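You operate a simulated robot arm through the tools that you are given. There is no shell and no other tool. Be economical: measure what you need, move in short steps, check, and stop when the job is done.

Carry out the task below with a simulated robot arm. There is one attempt and no reset: what you move stays moved.

JOB
Label the tall bare can on the hand labeller.
Fine: red lever closed while the white handle goes across; then lever open and handle home; the can stays on the turntable; leave the low can and the other rolls alone.

Only the result counts: the job must be done as asked and must still hold three seconds after the hand-in. Knocking over, shifting, dropping, spilling or breaking anything else fails it.

ROBOT AND FRAMES
A 7-joint arm with a two-finger parallel gripper, fixed in place. Base frame: the origin is at the foot of the arm, x ahead of it, y to its left, z up; the work surface is at about z = 0. Lengths are in mm, angles in rad, forces in N, time in s.
With the tool pointing down near the work surface it reaches from about 220 to 580 mm from the base axis. Its first joint turns from -1.152 to 1.152 rad. Payload 2.5 kg.
The tool frame sits at the grasp point between the pads (the TCP): z along the fingers, y along the line on which they close. The tips reach 23 mm beyond it. The gripper opens to 94 mm. The fingers are 38 mm wide and 10 mm thick; the gripper's body (54 by 96 mm) begins 39 mm behind the TCP.
Orientation is that of the tool frame in the base frame, as a unit quaternion [x, y, z, w]. With the fingers straight down and closing along the base's y, the tool's x points along the base's -x, its y along +y and its z along -z.

CONTROLS
- The arm moves only by the tool send_rows. Its arguments are lists of equal length, an entry for each row: "offset": the shift along the tool's x, y, z in mm, a list of three; "delta_rot": the turn, a rotation vector about the tool's x, y, z in rad, a list of three. In form: {"offset": [[tx, ty, tz], ...], "delta_rot": [[rx, ry, rz], ...]}. A call has 1 to 8 rows; each row shifts and turns the commanded pose from where the row before left it, along the tool's axes as they then stand. "jaw" is the finger opening in mm, from 0 to 94, set as the call begins (left out, the last holds). Each row takes 0.2 s and may step no farther than 50 mm and 0.15 rad from the row before; otherwise, or with a gripper value out of range, the whole call is refused. Where a pose cannot be reached the arm comes as near as it can. A force on the tool above 70 N (or 10 N above the force at the start of the call, whichever is more), or a blocked arm, ends the call early, and 0.2 s more pass. Each finger travels about 108 mm/s and halts on what it meets, pressing with about 39 N; the grip force reading is that of the motor and also rises with nothing between the fingers. The clock runs only during rows and for 0.2 s after the last one: add rows that do not move to give the fingers time. The reply holds the time, the measured pose of the TCP, the force on the tool along the base axes, the opening and the grip force, in the units named above and with some noise, with the torque about the TCP (base axes, N m) and any sound that the robot's microphone picked up.
- Cameras (640 x 400 px; columns grow to the right, rows downward): "scene" is fixed at [99.8, -395.9, 541.9]; the picture's right is [0.94, -0.34, 0.00], its down [-0.19, -0.54, -0.82] and it looks along [0.28, 0.77, -0.58] (base axes); focal length 339 px, centre (320, 200). "wrist" rides on the gripper at [86, 16, -74] in the tool frame; the picture's right is [-0.18, 0.98, 0.00], its down [-0.58, -0.11, -0.81] and it looks along [-0.79, -0.15, 0.59] (tool axes); focal length 243 px, centre (320, 200). There is no depth. A picture from a camera that has moved, and an enlarged one, comes with that camera's place and axes in the base frame and with its lens.
- camera(camera): a new picture of that camera. The clock stands still meanwhile.
- zoom(camera, box): a new picture of the part [left, top, right, bottom] of that camera's present view, enlarged. The clock stands still meanwhile.
- job_done(): hands the job in; it is judged then, once.

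Work in short steps. Places have to be worked out from the pictures, the camera data and where the tool is seen: move nearer, look again, correct. Check each grasp and each placing, and mend what went wrong. You have 120 turns and 68 pictures in all, those below and enlarged ones among them. Open the gripper and draw the arm clear of the work before you hand the job in, unless the task says otherwise; then end with one line.

The tools are called as name(argument=value, ...) on one line, values as JSON. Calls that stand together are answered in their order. send_rows: Moves the arm, as the interface text tells. Its arguments: {"type":"object","properties":{"offset":{"type":"array","items":{"type":"array","items":{"type":"number"}}},"delta_rot":{"type":"array","items":{"type":"array","items":{"type":"number"}}},"jaw":{"type":"number"}},"required":["offset","delta_rot"]} The other tools are called the same way: camera (camera) takes a picture; zoom (camera, box) takes an enlarged picture of a part of a camera's view; job_done () hands the job in.

At the start:

```text
clock: 0.0
tcp_pos: [276.1, 196.5, 266.7]
tcp_rot: [0.0, 1.0, -0.001, 0.001]
wrist_force: [-0.3, 0.7, 0.5]
moment: [-0.02, 0.0, 0.0]
finger_gap: 93.9
finger_force: 0.1
```

scene: 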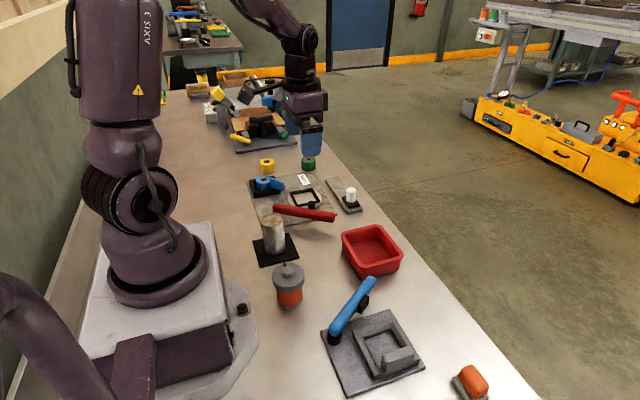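
wrist: 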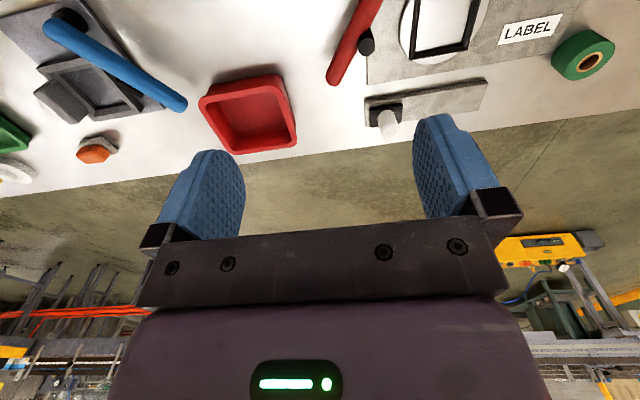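

I start by looking closer at the labeller area.

zoom(camera="scene", box=[220, 140, 380, 240])

zoom(camera="scene", box=[220, 200, 420, 325])

zoom(camera="scene", box=[180, 60, 340, 160])

```text
4.00 times, centred on (300, 190) of scene
camera zoom: at [99.8, -395.9, 541.9], right [0.94, -0.34, 0.0], down [-0.19, -0.54, -0.82], along [0.28, 0.77, -0.58], focal length 1358 px, centre (400, 240)
```

zoom: 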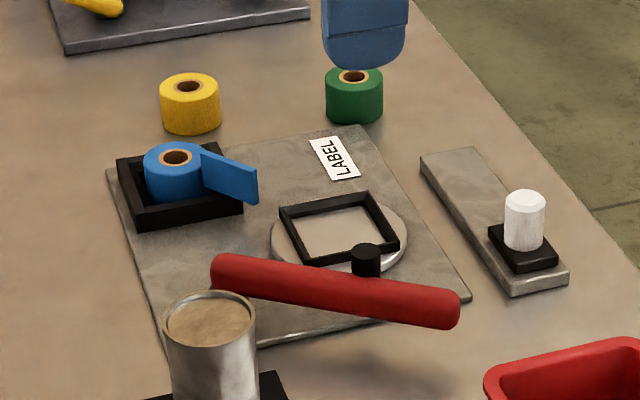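

```text
3.20 times, centred on (320, 262) of scene
camera zoom: at [99.8, -395.9, 541.9], right [0.94, -0.34, 0.0], down [-0.19, -0.54, -0.82], along [0.28, 0.77, -0.58], focal length 1086 px, centre (320, 0)
```

zoom: 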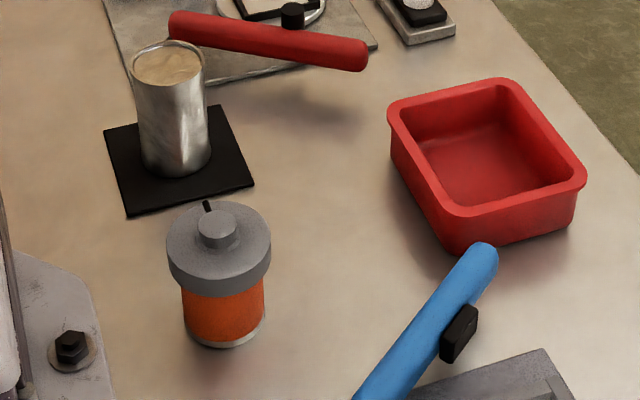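

```text
4.00 times, centred on (260, 110) of scene
camera zoom: at [99.8, -395.9, 541.9], right [0.94, -0.34, 0.0], down [-0.19, -0.54, -0.82], along [0.28, 0.77, -0.58], focal length 1358 px, centre (560, 560)
```

zoom: 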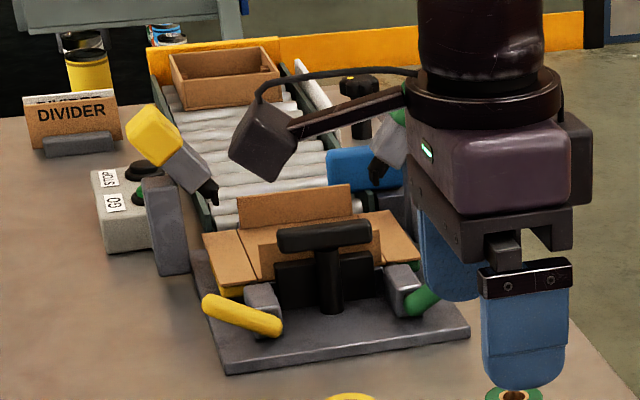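

I'll move the wrist camera behind the labeller for a better view.

send_rows(offset=[[20, 35, -10], [20, 35, -10], [16, 30, -10], [0, 0, 0]], delta_rot=[[0, 0, 0], [0, 0, 0], [0, 0, 0], [0, 0, 0]])

camera(camera="wrist")

```text
clock: 1.0
tcp_pos: [221.7, 298.8, 294.5]
tcp_rot: [0.001, 1.0, 0.0, 0.0]
wrist_force: [0.1, 0.0, 0.4]
moment: [0.02, -0.02, -0.01]
finger_gap: 94.1
finger_force: 0.2
```

```text
62 pictures are left
camera wrist: at [132.8, 315.2, 367.8], right [0.18, 0.98, 0.0], down [0.58, -0.11, 0.81], along [0.79, -0.15, -0.59], focal length 243 px, centre (320, 200)
```

wrist: 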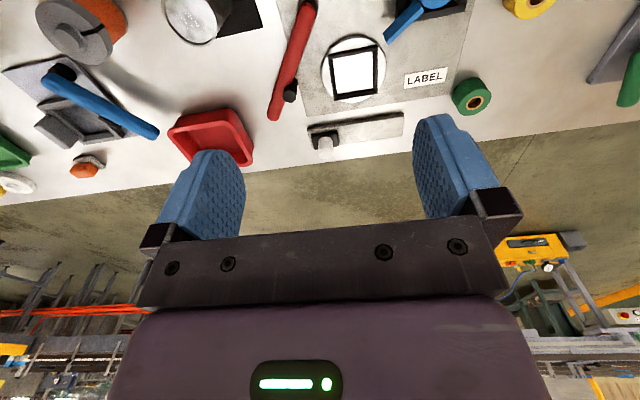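

zoom(camera="wrist", box=[240, 0, 500, 162])

zoom(camera="wrist", box=[0, 0, 260, 200])

```text
2.46 times, centred on (370, 81) of wrist
camera zoom: at [132.8, 315.2, 367.8], right [0.18, 0.98, 0.0], down [0.58, -0.11, 0.81], along [0.79, -0.15, -0.59], focal length 597 px, centre (197, 493)
```

zoom: 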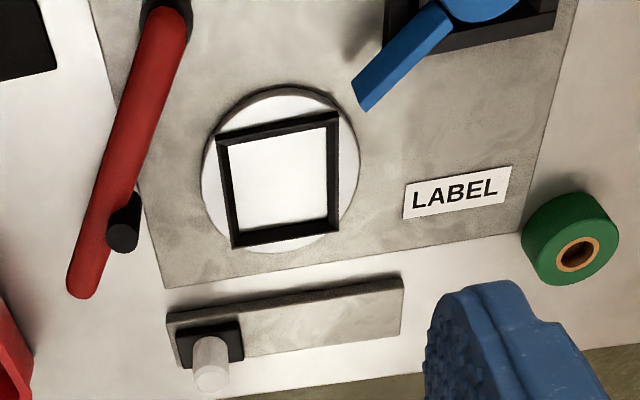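

```text
2.00 times, centred on (130, 100) of wrist
camera zoom: at [132.8, 315.2, 367.8], right [0.18, 0.98, 0.0], down [0.58, -0.11, 0.81], along [0.79, -0.15, -0.59], focal length 485 px, centre (700, 400)
```

zoom: 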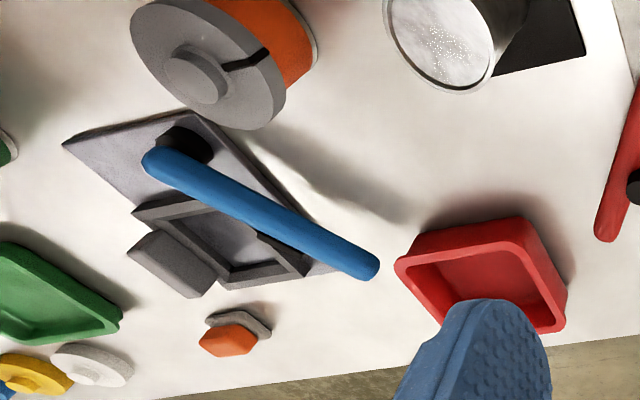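

Labeller understood: the red lever pivots at its rear and its pad swings onto the can, and the white handle slides along the track. I go toward the tall can (about (197,165)) and yaw the tool so that the camera looks along +y.

send_rows(offset=[[0, -45, 10], [0, -45, 10], [0, -45, 10], [0, -33, 10], [0, 0, 0], [0, 0, 0], [0, 0, 0], [0, 0, 0]], delta_rot=[[0, 0, 0], [0, 0, 0], [0, 0, 0], [0, 0, 0], [0, 0, -0.15], [0, 0, -0.15], [0, 0, -0.15], [0, 0, -0.15]])

send_rows(offset=[[0, 0, 0], [0, 0, 0], [0, 0, 0], [0, 0, 0], [0, 0, 0], [0, 0, 0], [0, 0, 0]], delta_rot=[[0, 0, -0.15], [0, 0, -0.15], [0, 0, -0.15], [0, 0, -0.15], [0, 0, -0.15], [0, 0, -0.15], [0, 0, -0.07]])

camera(camera="wrist")

```text
clock: 2.8
tcp_pos: [219.0, 128.1, 255.1]
tcp_rot: [-0.296, 0.955, 0.0, 0.0]
wrist_force: [-0.3, -0.3, -0.2]
moment: [-0.01, -0.01, 0.01]
finger_gap: 94.1
finger_force: 0.0
```

```text
clock: 4.4
tcp_pos: [218.3, 128.7, 255.0]
tcp_rot: [0.708, -0.706, 0.0, 0.0]
wrist_force: [-0.3, 0.2, -0.4]
moment: [0.04, 0.03, -0.01]
finger_gap: 93.9
finger_force: 0.0
```

```text
59 pictures are left
camera wrist: at [201.8, 42.7, 327.8], right [-0.98, 0.18, 0.0], down [0.11, 0.58, 0.81], along [0.15, 0.79, -0.59], focal length 243 px, centre (320, 200)
```

wrist: 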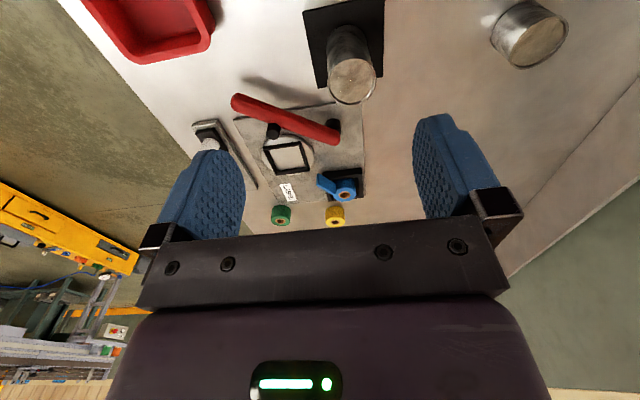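

The can top is at about (196,164). I align above it, staying high.

send_rows(offset=[[-12, 8, 30], [-12, 8, 30], [-11, 6, 30], [0, 0, 15], [0, 0, 0]], delta_rot=[[0, 0, 0], [0, 0, 0], [0, 0, 0], [0, 0, 0], [0, 0, 0]])

camera(camera="wrist")

zoom(camera="scene", box=[200, 160, 360, 280])

```text
clock: 5.6
tcp_pos: [199.6, 163.9, 149.5]
tcp_rot: [-0.707, 0.708, 0.0, 0.0]
wrist_force: [-1.1, 0.4, 0.6]
moment: [-0.01, 0.03, -0.02]
finger_gap: 93.9
finger_force: 0.0
```

```text
58 pictures are left
camera wrist: at [181.1, 78.1, 223.3], right [-0.98, 0.19, 0.0], down [0.11, 0.58, 0.81], along [0.15, 0.79, -0.59], focal length 243 px, centre (320, 200)
```

wrist: 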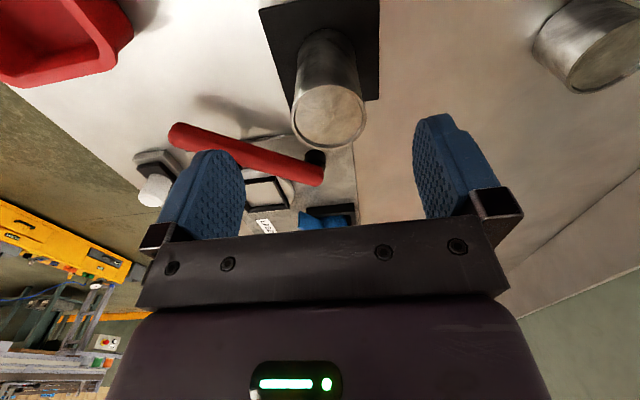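

```text
3.33 times, centred on (280, 220) of scene
camera zoom: at [99.8, -395.9, 541.9], right [0.94, -0.34, 0.0], down [-0.19, -0.54, -0.82], along [0.28, 0.77, -0.58], focal length 1131 px, centre (453, 133)
```

zoom: 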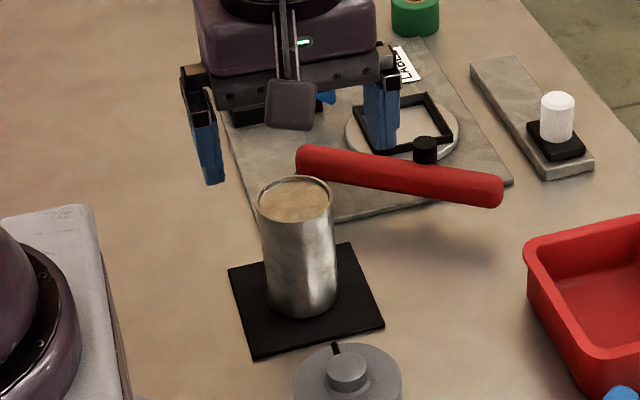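

The can sits between the fingers at roughly (194,164). I go down to grasp at z about 75.

send_rows(offset=[[0, 4, 20], [0, 0, 20], [0, 0, 20], [0, 0, 15], [0, 0, 0]], delta_rot=[[0, 0, 0], [0, 0, 0], [0, 0, 0], [0, 0, 0], [0, 0, 0]])

camera(camera="wrist")

zoom(camera="scene", box=[200, 160, 360, 280])

```text
clock: 6.8
tcp_pos: [194.2, 164.2, 73.9]
tcp_rot: [-0.706, 0.708, 0.0, 0.0]
wrist_force: [0.5, -0.2, 0.2]
moment: [0.01, 0.01, -0.01]
finger_gap: 93.8
finger_force: 0.1
```

```text
56 pictures are left
camera wrist: at [175.7, 78.6, 147.5], right [-0.98, 0.19, 0.0], down [0.11, 0.58, 0.81], along [0.15, 0.79, -0.59], focal length 243 px, centre (320, 200)
```

wrist: 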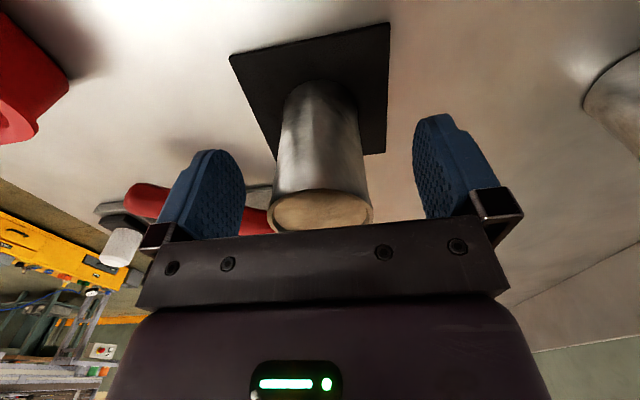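

```text
3.33 times, centred on (280, 220) of scene
camera zoom: at [99.8, -395.9, 541.9], right [0.94, -0.34, 0.0], down [-0.19, -0.54, -0.82], along [0.28, 0.77, -0.58], focal length 1131 px, centre (453, 133)
```

zoom: 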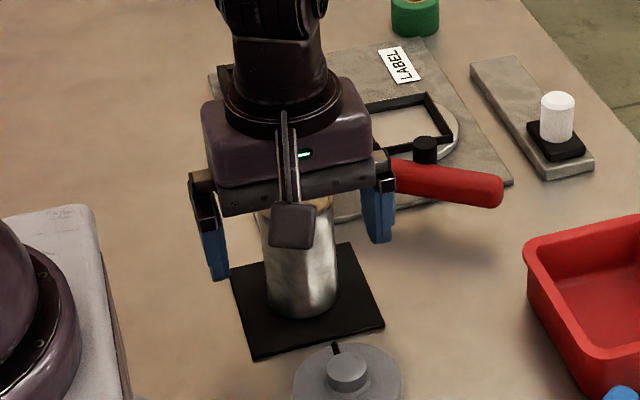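

Well-centred. Close the jaws, giving the fingers time.

send_rows(offset=[[0, 0, 0], [0, 0, 0], [0, 0, 0]], delta_rot=[[0, 0, 0], [0, 0, 0], [0, 0, 0]], jaw=35)

```text
clock: 7.6
tcp_pos: [193.6, 163.9, 74.1]
tcp_rot: [-0.706, 0.708, 0.0, 0.0]
wrist_force: [2.2, 0.0, 0.2]
moment: [0.02, -0.04, -0.04]
finger_gap: 47.8
finger_force: 39.3
```

Gripped at 47.8 mm. Lift straight up.

send_rows(offset=[[0, 0, -10], [0, 0, -20], [0, 0, -30], [0, 0, -30], [0, 0, 0]], delta_rot=[[0, 0, 0], [0, 0, 0], [0, 0, 0], [0, 0, 0], [0, 0, 0]])

camera(camera="wrist")

zoom(camera="scene", box=[200, 160, 360, 280])

```text
clock: 8.8
tcp_pos: [193.1, 162.8, 164.7]
tcp_rot: [-0.706, 0.708, 0.0, 0.0]
wrist_force: [-0.4, 0.2, -2.1]
moment: [-0.01, -0.02, 0.0]
finger_gap: 48.0
finger_force: 38.7
```

```text
54 pictures are left
camera wrist: at [175.7, 77.6, 238.6], right [-0.98, 0.19, 0.0], down [0.11, 0.58, 0.81], along [0.15, 0.79, -0.59], focal length 243 px, centre (320, 200)
```

wrist: 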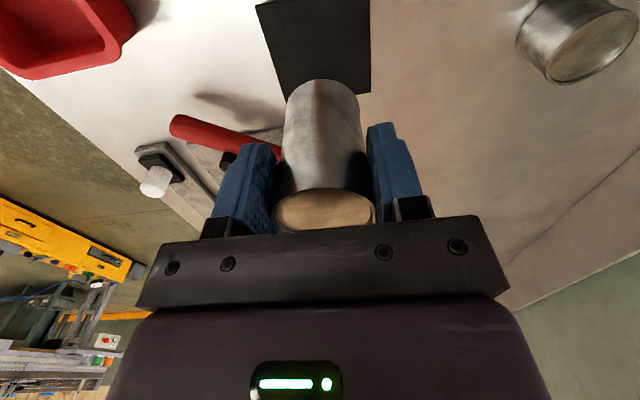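

```text
3.33 times, centred on (280, 220) of scene
camera zoom: at [99.8, -395.9, 541.9], right [0.94, -0.34, 0.0], down [-0.19, -0.54, -0.82], along [0.28, 0.77, -0.58], focal length 1131 px, centre (453, 133)
```

zoom: 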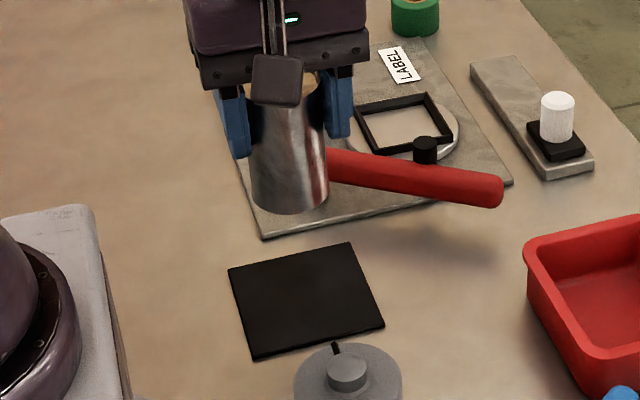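

Can held firmly (about 2 N). I carry it high over the nest, approx (314,326).

send_rows(offset=[[-32, -24, 0], [-33, -24, 0], [-33, -24, 0], [-33, -24, 0], [-32, -25, 0], [0, 0, 0], [0, 0, 0]], delta_rot=[[0, 0, 0], [0, 0, 0], [0, 0, 0], [0, 0, 0], [0, 0, 0], [0, 0, 0], [0, 0, 0]])

camera(camera="wrist")

zoom(camera="scene", box=[240, 120, 400, 240])

```text
clock: 10.4
tcp_pos: [315.8, 327.0, 164.6]
tcp_rot: [-0.707, 0.708, 0.0, 0.0]
wrist_force: [0.0, -0.8, -1.2]
moment: [-0.04, -0.03, -0.01]
finger_gap: 47.8
finger_force: 38.9
```

```text
52 pictures are left
camera wrist: at [298.3, 241.0, 237.5], right [-0.98, 0.19, 0.0], down [0.11, 0.58, 0.81], along [0.15, 0.79, -0.59], focal length 243 px, centre (320, 200)
```

wrist: 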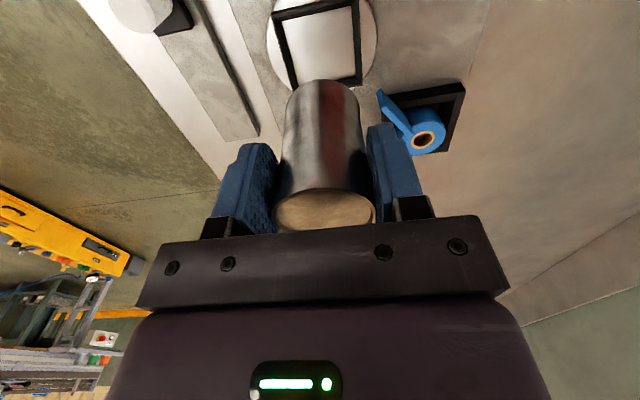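

```text
3.33 times, centred on (320, 180) of scene
camera zoom: at [99.8, -395.9, 541.9], right [0.94, -0.34, 0.0], down [-0.19, -0.54, -0.82], along [0.28, 0.77, -0.58], focal length 1131 px, centre (320, 267)
```

zoom: 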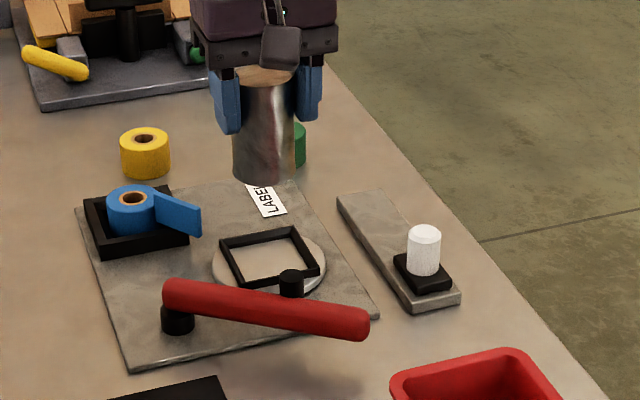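

zoom(camera="wrist", box=[240, 0, 400, 100])

```text
4.00 times, centred on (320, 50) of wrist
camera zoom: at [298.3, 241.0, 237.5], right [-0.98, 0.19, 0.0], down [0.11, 0.58, 0.81], along [0.15, 0.79, -0.59], focal length 970 px, centre (320, 800)
```

zoom: 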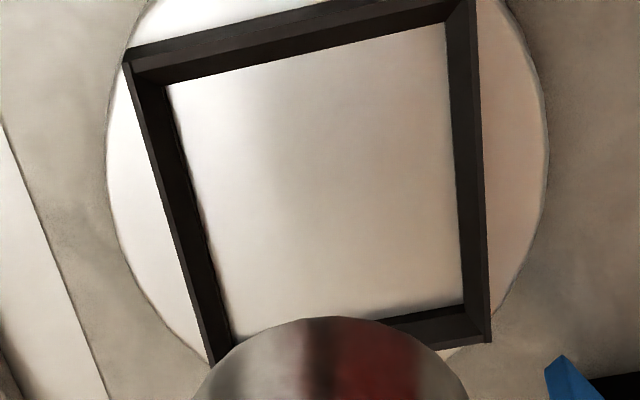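

zoom(camera="scene", box=[280, 120, 340, 170])

zoom(camera="wrist", box=[190, 70, 450, 250])

```text
8.00 times, centred on (310, 145) of scene
camera zoom: at [99.8, -395.9, 541.9], right [0.94, -0.34, 0.0], down [-0.19, -0.54, -0.82], along [0.28, 0.77, -0.58], focal length 2715 px, centre (400, 640)
```

zoom: 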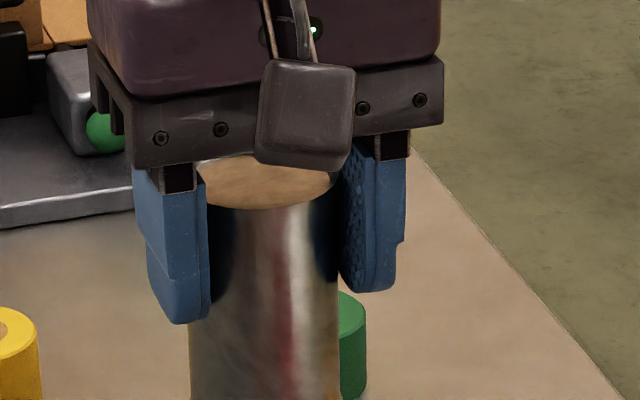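

```text
2.22 times, centred on (320, 160) of wrist
camera zoom: at [298.3, 241.0, 237.5], right [-0.98, 0.19, 0.0], down [0.11, 0.58, 0.81], along [0.15, 0.79, -0.59], focal length 539 px, centre (320, 289)
```

zoom: 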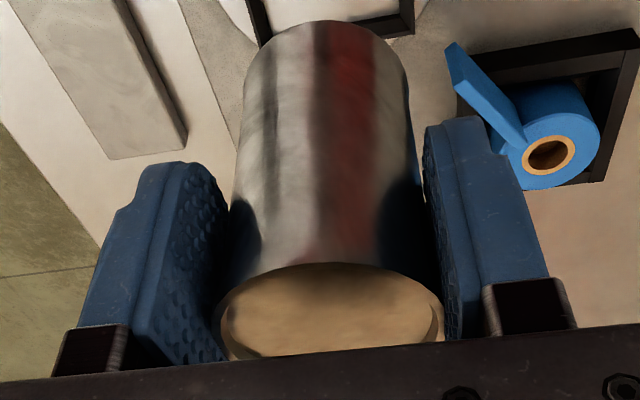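

The wrist view puts the can's axis about 9 mm beyond the TCP in y, and the nest centre near (314.7, 331.5) with about 60 mm inner width. I shift y by −5.5 and lower partway.

send_rows(offset=[[5.5, 0, 20], [0, 0, 20], [0, 0, 18], [0, 0, 0], [0, 0, 0]], delta_rot=[[0, 0, 0], [0, 0, 0], [0, 0, 0], [0, 0, 0], [0, 0, 0]])

camera(camera="wrist")

zoom(camera="scene", box=[260, 140, 360, 220])

```text
clock: 11.6
tcp_pos: [314.6, 321.2, 106.2]
tcp_rot: [-0.707, 0.708, 0.0, 0.0]
wrist_force: [-0.1, -0.9, -2.8]
moment: [-0.03, -0.04, 0.02]
finger_gap: 47.8
finger_force: 38.7
```

```text
47 pictures are left
camera wrist: at [296.9, 236.1, 179.2], right [-0.98, 0.19, 0.0], down [0.11, 0.58, 0.81], along [0.15, 0.79, -0.59], focal length 243 px, centre (320, 200)
```

wrist: 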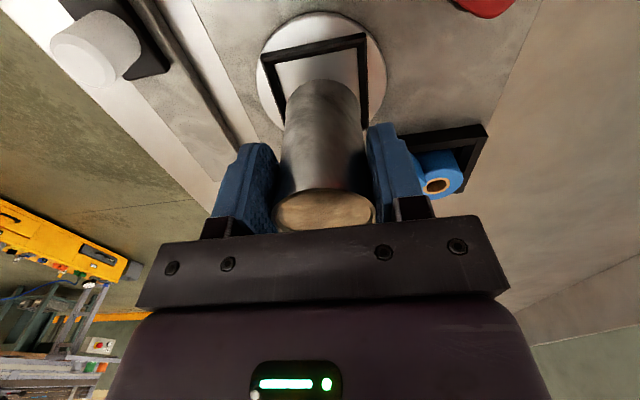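

```text
5.00 times, centred on (310, 180) of scene
camera zoom: at [99.8, -395.9, 541.9], right [0.94, -0.34, 0.0], down [-0.19, -0.54, -0.82], along [0.28, 0.77, -0.58], focal length 1697 px, centre (370, 300)
```

zoom: 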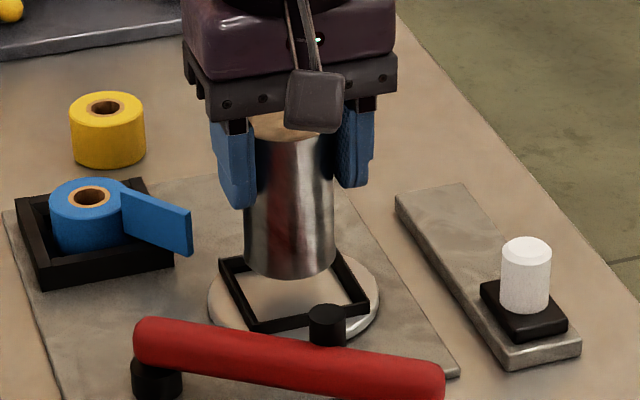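

Alignment looks good (can ≈ (314,332), disc centre ≈ (314.5,330)). I shift y −1.5 and lower 18 mm.

send_rows(offset=[[1.5, 0, 6], [0, 0, 6], [0, 0, 6], [0, 0, 0]], delta_rot=[[0, 0, 0], [0, 0, 0], [0, 0, 0], [0, 0, 0]])

camera(camera="wrist")

zoom(camera="scene", box=[260, 140, 360, 220])

```text
clock: 12.6
tcp_pos: [314.4, 319.8, 88.5]
tcp_rot: [-0.707, 0.708, 0.0, 0.001]
wrist_force: [-0.3, 0.0, -2.3]
moment: [0.0, -0.04, -0.02]
finger_gap: 48.0
finger_force: 39.3
```

```text
45 pictures are left
camera wrist: at [297.4, 234.1, 161.9], right [-0.98, 0.19, 0.0], down [0.11, 0.58, 0.81], along [0.15, 0.79, -0.59], focal length 243 px, centre (320, 200)
```

wrist: 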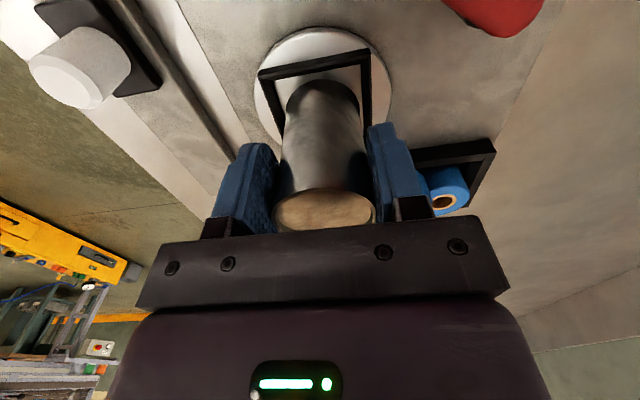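

```text
5.00 times, centred on (310, 180) of scene
camera zoom: at [99.8, -395.9, 541.9], right [0.94, -0.34, 0.0], down [-0.19, -0.54, -0.82], along [0.28, 0.77, -0.58], focal length 1697 px, centre (370, 300)
```

zoom: 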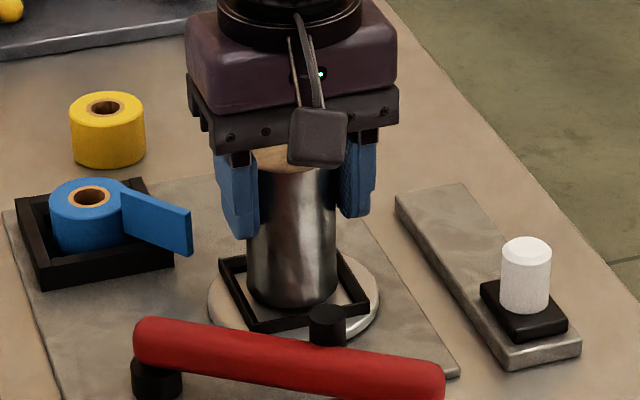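

Inside the nest outline. Lower on in small steps watching the force.

send_rows(offset=[[0, 0, 2], [0, 0, 2], [0, 0, 1]], delta_rot=[[0, 0, 0], [0, 0, 0], [0, 0, 0]])

send_rows(offset=[[0, 0, 1], [0, 0, 1]], delta_rot=[[0, 0, 0], [0, 0, 0]])

```text
clock: 13.4
tcp_pos: [314.4, 319.8, 83.4]
tcp_rot: [-0.707, 0.708, 0.0, 0.0]
wrist_force: [-1.3, -1.6, 8.6]
moment: [-0.06, 0.38, 0.08]
finger_gap: 47.7
finger_force: 39.4
```

```text
clock: 14.0
tcp_pos: [314.1, 321.2, 83.2]
tcp_rot: [-0.707, 0.707, 0.0, 0.003]
wrist_force: [-7.3, -5.2, 32.3]
moment: [0.06, 0.61, 0.11]
finger_gap: 47.7
finger_force: 39.5
```

send_rows(offset=[[0, 0, -1.5], [0, 0, 0]], delta_rot=[[0, 0, 0], [0, 0, 0]])

zoom(camera="scene", box=[280, 160, 340, 210])

zoom(camera="wrist", box=[240, 20, 400, 120])

```text
clock: 14.6
tcp_pos: [314.1, 320.4, 83.2]
tcp_rot: [-0.707, 0.708, 0.0, 0.002]
wrist_force: [2.0, 5.2, 15.0]
moment: [0.76, -0.12, -0.01]
finger_gap: 47.7
finger_force: 38.6
```

```text
8.00 times, centred on (310, 185) of scene
camera zoom: at [99.8, -396.0, 541.8], right [0.94, -0.34, 0.0], down [-0.19, -0.54, -0.82], along [0.28, 0.77, -0.58], focal length 2715 px, centre (400, 320)
```

zoom: 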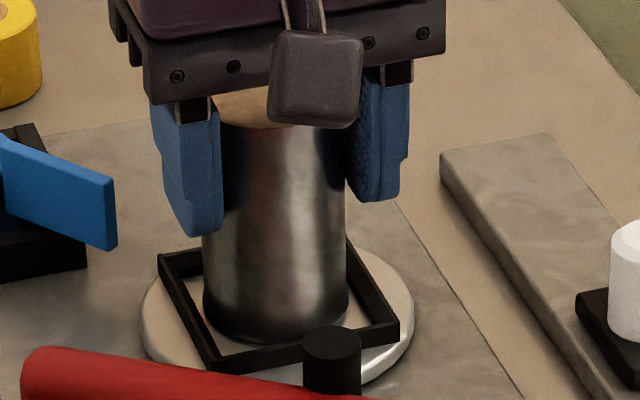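

```text
4.00 times, centred on (320, 70) of wrist
camera zoom: at [297.2, 234.6, 156.0], right [-0.98, 0.19, 0.0], down [0.11, 0.58, 0.81], along [0.15, 0.79, -0.59], focal length 970 px, centre (320, 720)
```

zoom: 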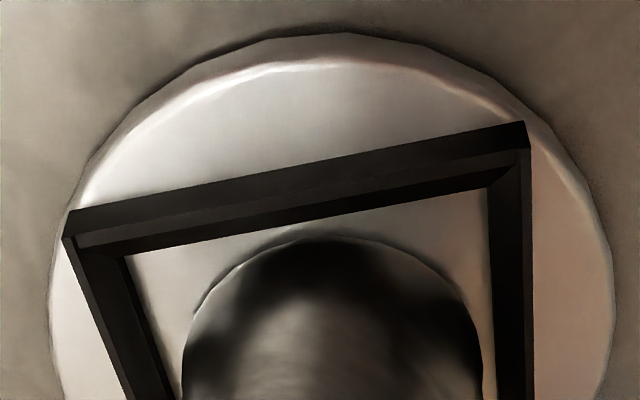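

The can stands inside the nest with a few mm gap all round. I nudge +1.5 mm in x, relieve the force and open slowly.

send_rows(offset=[[0, -1.5, -0.8], [0, 0, 0]], delta_rot=[[0, 0, 0], [0, 0, 0]])

send_rows(offset=[[0, 0, 0], [0, 0, 0], [0, 0, 0]], delta_rot=[[0, 0, 0], [0, 0, 0], [0, 0, 0]], jaw=75)

camera(camera="wrist")

zoom(camera="scene", box=[280, 160, 340, 210])

```text
clock: 15.2
tcp_pos: [315.0, 319.7, 83.1]
tcp_rot: [-0.707, 0.707, 0.0, -0.001]
wrist_force: [-2.1, 4.6, 9.1]
moment: [0.56, -0.05, 0.08]
finger_gap: 47.8
finger_force: 38.8
```

```text
clock: 16.0
tcp_pos: [316.4, 320.6, 83.4]
tcp_rot: [-0.706, 0.708, 0.0, 0.0]
wrist_force: [-0.9, 0.0, -0.5]
moment: [0.03, -0.01, 0.02]
finger_gap: 74.6
finger_force: 0.1
```

```text
41 pictures are left
camera wrist: at [298.1, 233.8, 156.9], right [-0.98, 0.19, 0.0], down [0.11, 0.58, 0.81], along [0.15, 0.79, -0.59], focal length 243 px, centre (320, 200)
```

wrist: 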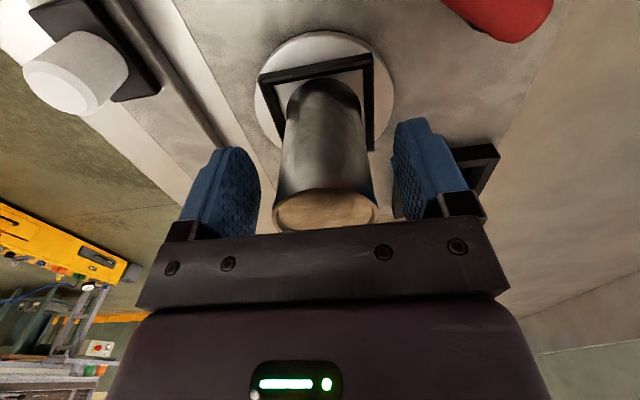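

```text
8.00 times, centred on (310, 185) of scene
camera zoom: at [99.8, -395.9, 541.9], right [0.94, -0.34, 0.0], down [-0.19, -0.54, -0.82], along [0.28, 0.77, -0.58], focal length 2715 px, centre (400, 320)
```

zoom: 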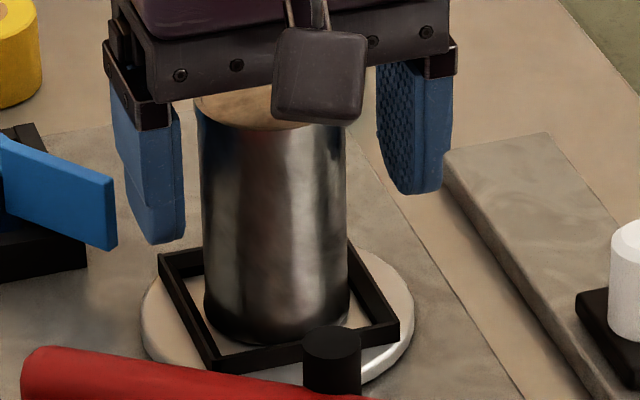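

The can stands free and upright in the nest. Open fully and withdraw straight up.

send_rows(offset=[[0, 0, 0], [0, 0, -20], [0, 0, -35], [0, 0, -45], [0, 0, -30], [0, 0, 0]], delta_rot=[[0, 0, 0], [0, 0, 0], [0, 0, 0], [0, 0, 0], [0, 0, 0], [0, 0, 0]], jaw=85)

camera(camera="wrist")

zoom(camera="scene", box=[240, 140, 400, 240])

```text
clock: 17.4
tcp_pos: [316.3, 320.1, 214.7]
tcp_rot: [-0.706, 0.708, 0.0, 0.0]
wrist_force: [0.1, 0.1, -0.9]
moment: [0.02, -0.02, 0.01]
finger_gap: 85.1
finger_force: 0.1
```

```text
39 pictures are left
camera wrist: at [298.6, 234.4, 288.6], right [-0.98, 0.19, 0.0], down [0.11, 0.58, 0.81], along [0.15, 0.79, -0.59], focal length 243 px, centre (320, 200)
```

wrist: 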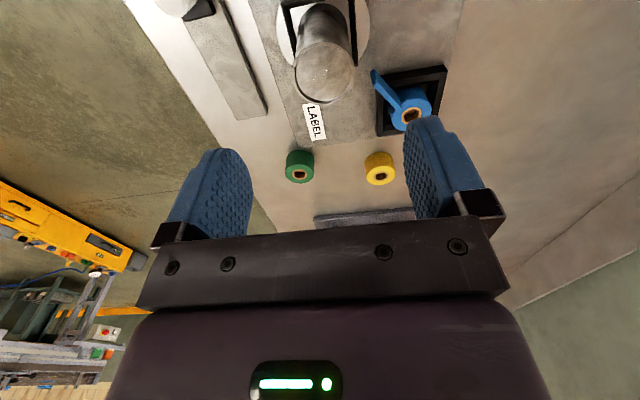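

```text
4.00 times, centred on (320, 190) of scene
camera zoom: at [99.8, -395.9, 541.9], right [0.94, -0.34, 0.0], down [-0.19, -0.54, -0.82], along [0.28, 0.77, -0.58], focal length 1358 px, centre (320, 240)
```

zoom: 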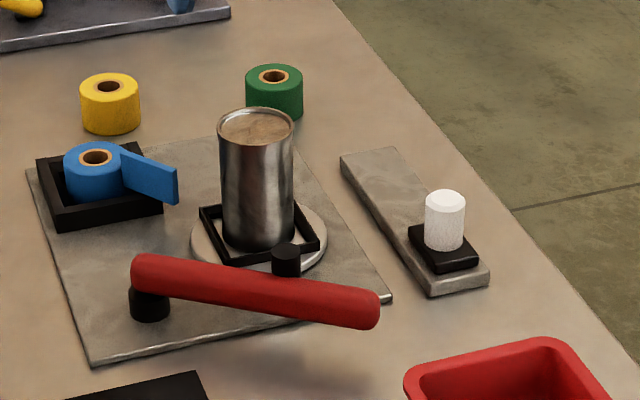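

The can is placed. Now I back off in −y, closing the fingers, to view the lever.

send_rows(offset=[[40, -4, 0], [40, -4, 0], [40, -4, 0], [40, -2, 15], [0, 0, 0]], delta_rot=[[0, 0, 0], [0, 0, 0], [0, 0, 0], [0, 0, 0], [0, 0, 0]], jaw=0)

camera(camera="wrist")

```text
clock: 18.6
tcp_pos: [328.7, 157.8, 199.0]
tcp_rot: [-0.707, 0.707, 0.001, 0.0]
wrist_force: [-0.7, -0.1, 0.6]
moment: [0.02, -0.01, -0.02]
finger_gap: 0.0
finger_force: 38.7
```

```text
37 pictures are left
camera wrist: at [311.1, 72.9, 272.9], right [-0.98, 0.19, 0.0], down [0.11, 0.58, 0.81], along [0.15, 0.79, -0.59], focal length 243 px, centre (320, 200)
```

wrist: 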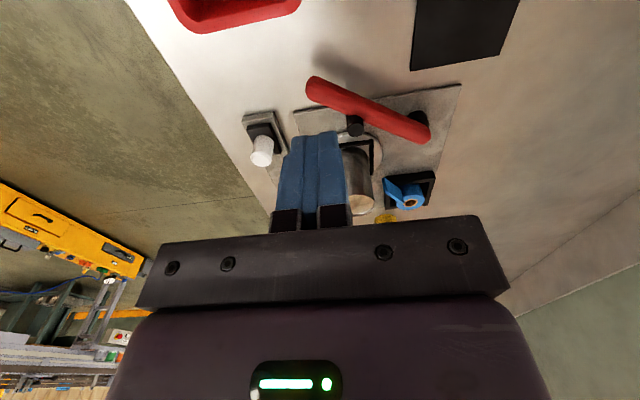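

Lever tip ≈ (342,199), pivot ≈ (227,280), z ≈ 38. I lower closed fingers on its −y side at (325,148).

send_rows(offset=[[10, 4, 40], [0, 0, 40], [0, 0, 40], [0, 0, 31], [0, 0, 0]], delta_rot=[[0, 0, 0], [0, 0, 0], [0, 0, 0], [0, 0, 0], [0, 0, 0]])

zoom(camera="scene", box=[240, 140, 400, 240])

camera(camera="wrist")

```text
clock: 19.8
tcp_pos: [324.7, 151.0, 47.8]
tcp_rot: [-0.706, 0.708, 0.001, 0.0]
wrist_force: [-1.0, -0.2, 0.3]
moment: [-0.01, -0.01, 0.0]
finger_gap: 0.0
finger_force: 39.1
```

```text
4.00 times, centred on (320, 190) of scene
camera zoom: at [99.8, -395.9, 541.9], right [0.94, -0.34, 0.0], down [-0.19, -0.54, -0.82], along [0.28, 0.77, -0.58], focal length 1358 px, centre (320, 240)
```

zoom: 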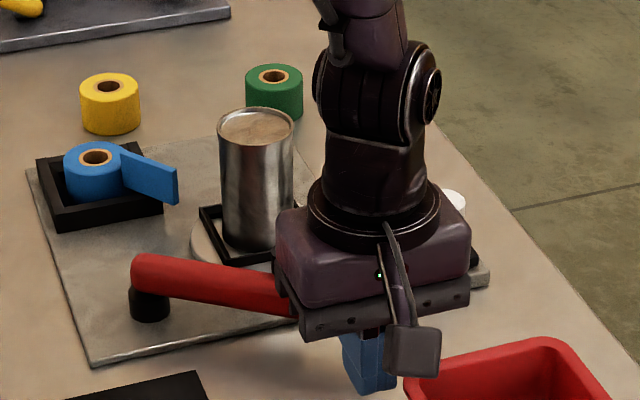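

```text
35 pictures are left
camera wrist: at [307.6, 64.5, 120.9], right [-0.98, 0.19, 0.0], down [0.11, 0.58, 0.81], along [0.15, 0.79, -0.59], focal length 243 px, centre (320, 200)
```

wrist: 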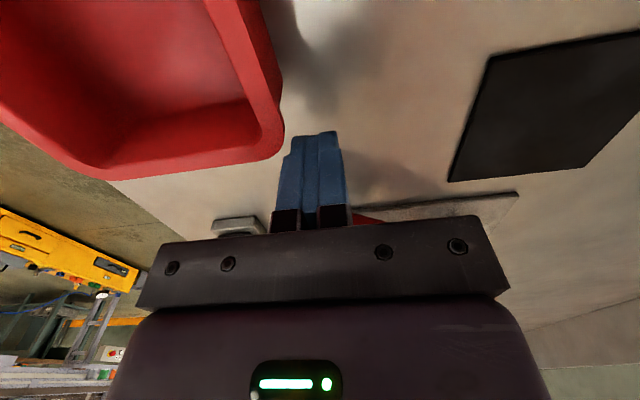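

Clear. Now push +y in steps.

send_rows(offset=[[-10, 0, 0], [-10, 0, 0], [-8, 0, 0], [-8, 0, 0]], delta_rot=[[0, 0, 0], [0, 0, 0], [0, 0, 0], [0, 0, 0]])

send_rows(offset=[[-8, 0, 0], [-8, 0, 0]], delta_rot=[[0, 0, 0], [0, 0, 0]])

camera(camera="scene")

```text
clock: 20.8
tcp_pos: [325.6, 185.9, 47.4]
tcp_rot: [0.707, -0.707, 0.0, 0.001]
wrist_force: [-0.2, -0.8, 0.7]
moment: [0.01, 0.02, -0.03]
finger_gap: 0.2
finger_force: 39.0
```

```text
clock: 21.4
tcp_pos: [325.5, 202.0, 47.7]
tcp_rot: [-0.707, 0.707, 0.0, 0.0]
wrist_force: [-0.2, -1.0, 0.6]
moment: [-0.01, 0.0, -0.05]
finger_gap: 0.0
finger_force: 38.9
```

```text
34 pictures are left
```

scene: 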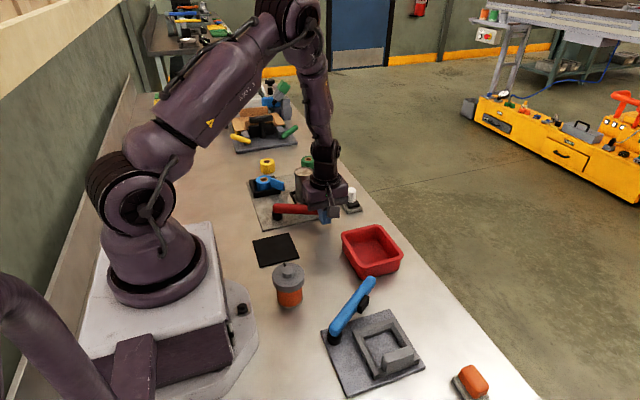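

zoom(camera="scene", box=[250, 150, 370, 240])

```text
4.44 times, centred on (310, 195) of scene
camera zoom: at [99.8, -395.9, 541.9], right [0.94, -0.34, 0.0], down [-0.19, -0.54, -0.82], along [0.28, 0.77, -0.58], focal length 1508 px, centre (364, 222)
```

zoom: 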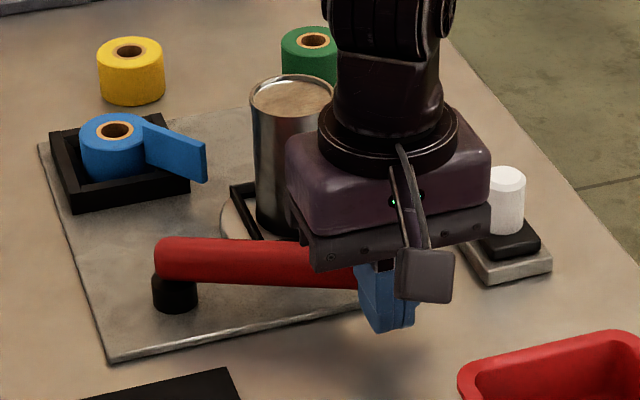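

The lever is turning freely. Continue pushing.

send_rows(offset=[[-8, 0, 0], [-8, 0, 0], [-6, 0, 0]], delta_rot=[[0, 0, 0], [0, 0, 0], [0, 0, 0]])

zoom(camera="scene", box=[250, 150, 370, 240])

```text
clock: 22.2
tcp_pos: [325.5, 224.5, 47.3]
tcp_rot: [-0.707, 0.708, 0.0, 0.0]
wrist_force: [-0.6, -0.8, 0.1]
moment: [0.01, 0.0, -0.02]
finger_gap: 0.0
finger_force: 38.6
```

```text
4.44 times, centred on (310, 195) of scene
camera zoom: at [99.8, -395.9, 541.9], right [0.94, -0.34, 0.0], down [-0.19, -0.54, -0.82], along [0.28, 0.77, -0.58], focal length 1508 px, centre (364, 222)
```

zoom: 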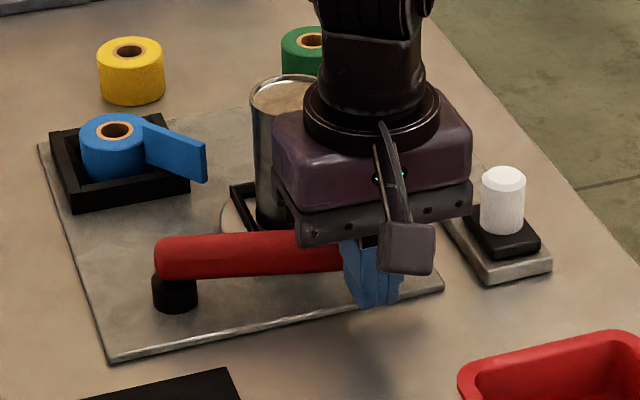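

send_rows(offset=[[-4, 0, 0], [-4, 0, 0], [-4, 0, 0]], delta_rot=[[0, 0, 0], [0, 0, 0], [0, 0, 0]])

zoom(camera="scene", box=[250, 150, 370, 240])

```text
clock: 23.0
tcp_pos: [325.0, 235.6, 48.1]
tcp_rot: [-0.707, 0.708, 0.0, 0.0]
wrist_force: [0.0, 0.8, 0.4]
moment: [0.01, -0.04, 0.01]
finger_gap: 0.2
finger_force: 38.8
```

```text
4.44 times, centred on (310, 195) of scene
camera zoom: at [99.8, -395.9, 541.9], right [0.94, -0.34, 0.0], down [-0.19, -0.54, -0.82], along [0.28, 0.77, -0.58], focal length 1508 px, centre (364, 222)
```

zoom: 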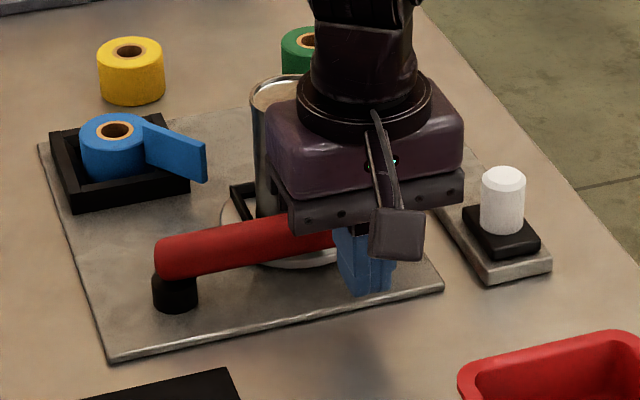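

send_rows(offset=[[-3, 0, 0], [-3, 0, 0]], delta_rot=[[0, 0, 0], [0, 0, 0]])

send_rows(offset=[[-3, 0, 0], [-3, 0, 0]], delta_rot=[[0, 0, 0], [0, 0, 0]])

zoom(camera="scene", box=[250, 150, 370, 240])

zoom(camera="wrist", box=[200, 80, 480, 240])

```text
clock: 23.6
tcp_pos: [325.5, 241.0, 47.5]
tcp_rot: [-0.707, 0.708, 0.0, 0.0]
wrist_force: [-0.1, -0.4, -0.3]
moment: [0.01, -0.01, 0.0]
finger_gap: 0.1
finger_force: 38.7
```

```text
clock: 24.2
tcp_pos: [325.8, 246.9, 47.7]
tcp_rot: [0.707, -0.707, 0.0, -0.001]
wrist_force: [0.9, 0.4, -0.1]
moment: [0.01, -0.01, 0.0]
finger_gap: 0.0
finger_force: 39.3
```

```text
4.44 times, centred on (310, 195) of scene
camera zoom: at [99.8, -395.9, 541.9], right [0.94, -0.34, 0.0], down [-0.19, -0.54, -0.82], along [0.28, 0.77, -0.58], focal length 1508 px, centre (364, 222)
```

zoom: 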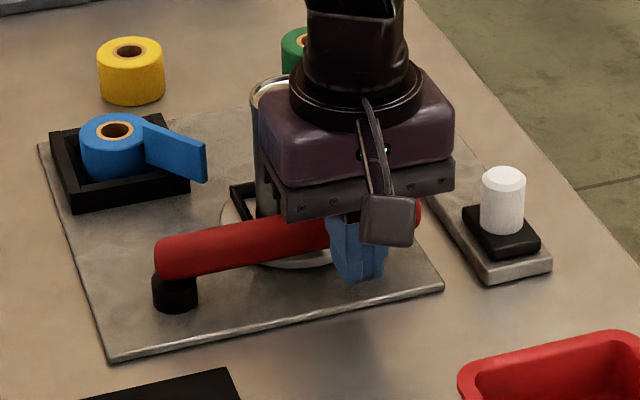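

```text
2.29 times, centred on (340, 160) of wrist
camera zoom: at [307.7, 161.5, 121.4], right [-0.98, 0.19, 0.0], down [0.11, 0.58, 0.81], along [0.15, 0.79, -0.59], focal length 555 px, centre (274, 291)
```

zoom: 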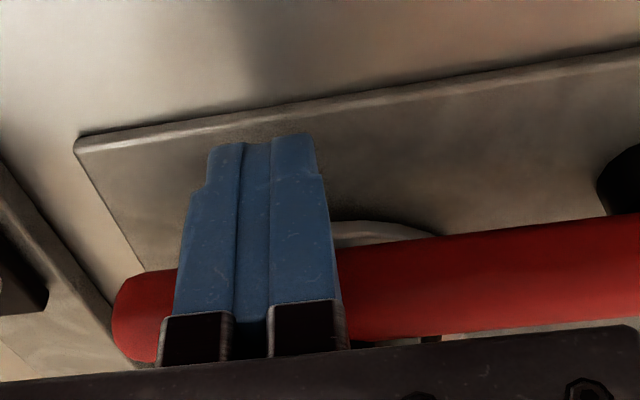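

The lever stopped changing between the last pictures, perhaps it snapped closed ahead of the fingers. I check with a few more mm.

send_rows(offset=[[-2, 0, 0], [-2, 0, 0]], delta_rot=[[0, 0, 0], [0, 0, 0]])

send_rows(offset=[[-2, 0, 0], [-2, 0, 0]], delta_rot=[[0, 0, 0], [0, 0, 0]])

zoom(camera="scene", box=[250, 150, 370, 240])

```text
clock: 24.8
tcp_pos: [325.1, 251.4, 48.2]
tcp_rot: [-0.707, 0.707, 0.0, -0.001]
wrist_force: [-0.4, -0.3, 0.1]
moment: [0.0, -0.01, 0.04]
finger_gap: 0.0
finger_force: 38.4
```

```text
clock: 25.4
tcp_pos: [325.4, 252.5, 48.0]
tcp_rot: [-0.706, 0.708, -0.001, -0.003]
wrist_force: [-3.2, -18.6, 6.8]
moment: [0.17, 0.0, 0.23]
finger_gap: 0.1
finger_force: 39.4
```

```text
4.44 times, centred on (310, 195) of scene
camera zoom: at [99.8, -396.0, 541.9], right [0.94, -0.34, 0.0], down [-0.19, -0.54, -0.82], along [0.28, 0.77, -0.58], focal length 1508 px, centre (364, 222)
```

zoom: 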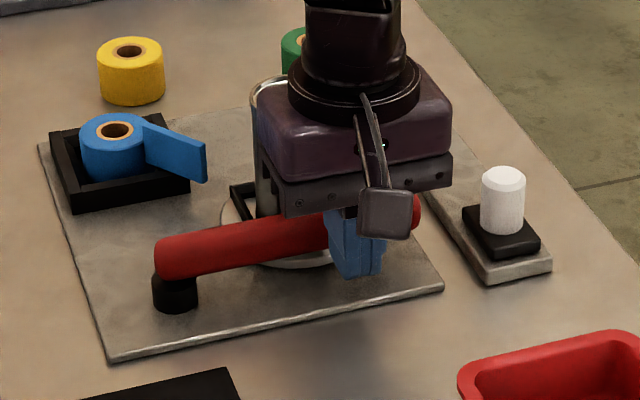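

Rigid stop at y≈252: the lever is closed and latched. I back off and raise.

send_rows(offset=[[20, 0, 0], [35, 0, 0], [20, 0, -30], [0, 0, -45], [0, 0, -45], [0, 0, -30], [0, 0, 0]], delta_rot=[[0, 0, 0], [0, 0, 0], [0, 0, 0], [0, 0, 0], [0, 0, 0], [0, 0, 0], [0, 0, 0]])

camera(camera="wrist")

zoom(camera="scene", box=[250, 150, 370, 240])

```text
clock: 27.0
tcp_pos: [326.0, 178.8, 201.1]
tcp_rot: [-0.707, 0.708, 0.0, 0.0]
wrist_force: [0.2, -0.8, 0.3]
moment: [0.01, -0.02, -0.01]
finger_gap: 0.1
finger_force: 38.9
```

```text
27 pictures are left
camera wrist: at [307.8, 94.5, 272.7], right [-0.98, 0.19, 0.0], down [0.11, 0.58, 0.81], along [0.15, 0.79, -0.59], focal length 243 px, centre (320, 200)
```

wrist: 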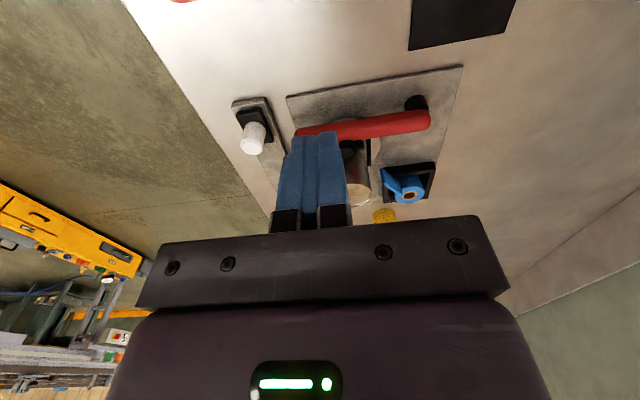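

```text
4.44 times, centred on (310, 195) of scene
camera zoom: at [99.8, -395.9, 541.9], right [0.94, -0.34, 0.0], down [-0.19, -0.54, -0.82], along [0.28, 0.77, -0.58], focal length 1508 px, centre (364, 222)
```

zoom: 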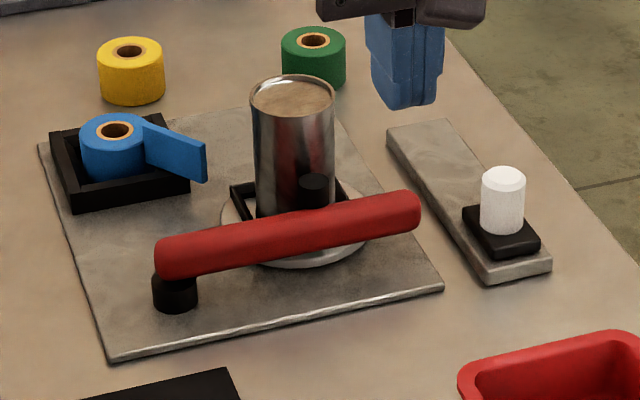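

Lever closed with its pad against the can. Handle estimated at (422,267), top z ≈ 52; track runs along y from about 236 to 395. I go above the handle with the jaws opened to 46.

send_rows(offset=[[-18, -24, 0], [-22, -24, 0], [-24, -24, 0], [-24, -24, 0], [0, 0, 40], [0, 0, 20], [0, 0, 0]], delta_rot=[[0, 0, 0], [0, 0, 0], [0, 0, 0], [0, 0, 0], [0, 0, 0], [0, 0, 0], [0, 0, 0]], jaw=46)

camera(camera="wrist")

zoom(camera="scene", box=[280, 140, 400, 230])

```text
clock: 28.6
tcp_pos: [421.5, 268.7, 137.9]
tcp_rot: [-0.707, 0.707, 0.001, 0.0]
wrist_force: [0.0, 0.4, 0.3]
moment: [0.01, -0.01, -0.01]
finger_gap: 46.0
finger_force: 0.1
```

```text
25 pictures are left
camera wrist: at [402.9, 183.7, 210.6], right [-0.98, 0.19, 0.0], down [0.11, 0.58, 0.81], along [0.15, 0.79, -0.59], focal length 243 px, centre (320, 200)
```

wrist: 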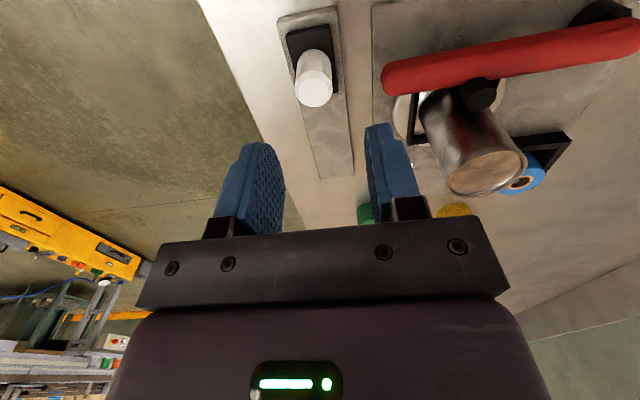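

```text
4.44 times, centred on (340, 185) of scene
camera zoom: at [99.8, -395.9, 541.9], right [0.94, -0.34, 0.0], down [-0.19, -0.54, -0.82], along [0.28, 0.77, -0.58], focal length 1508 px, centre (231, 267)
```

zoom: 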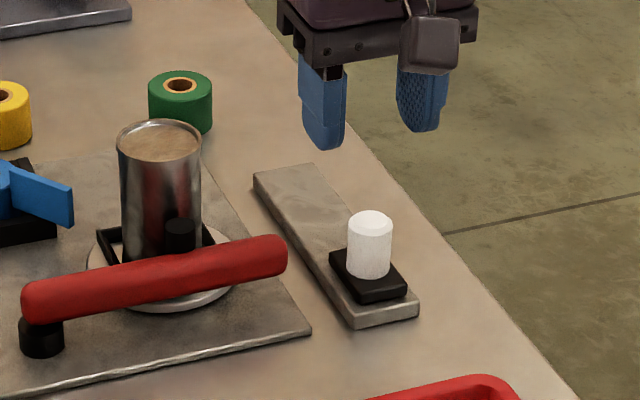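

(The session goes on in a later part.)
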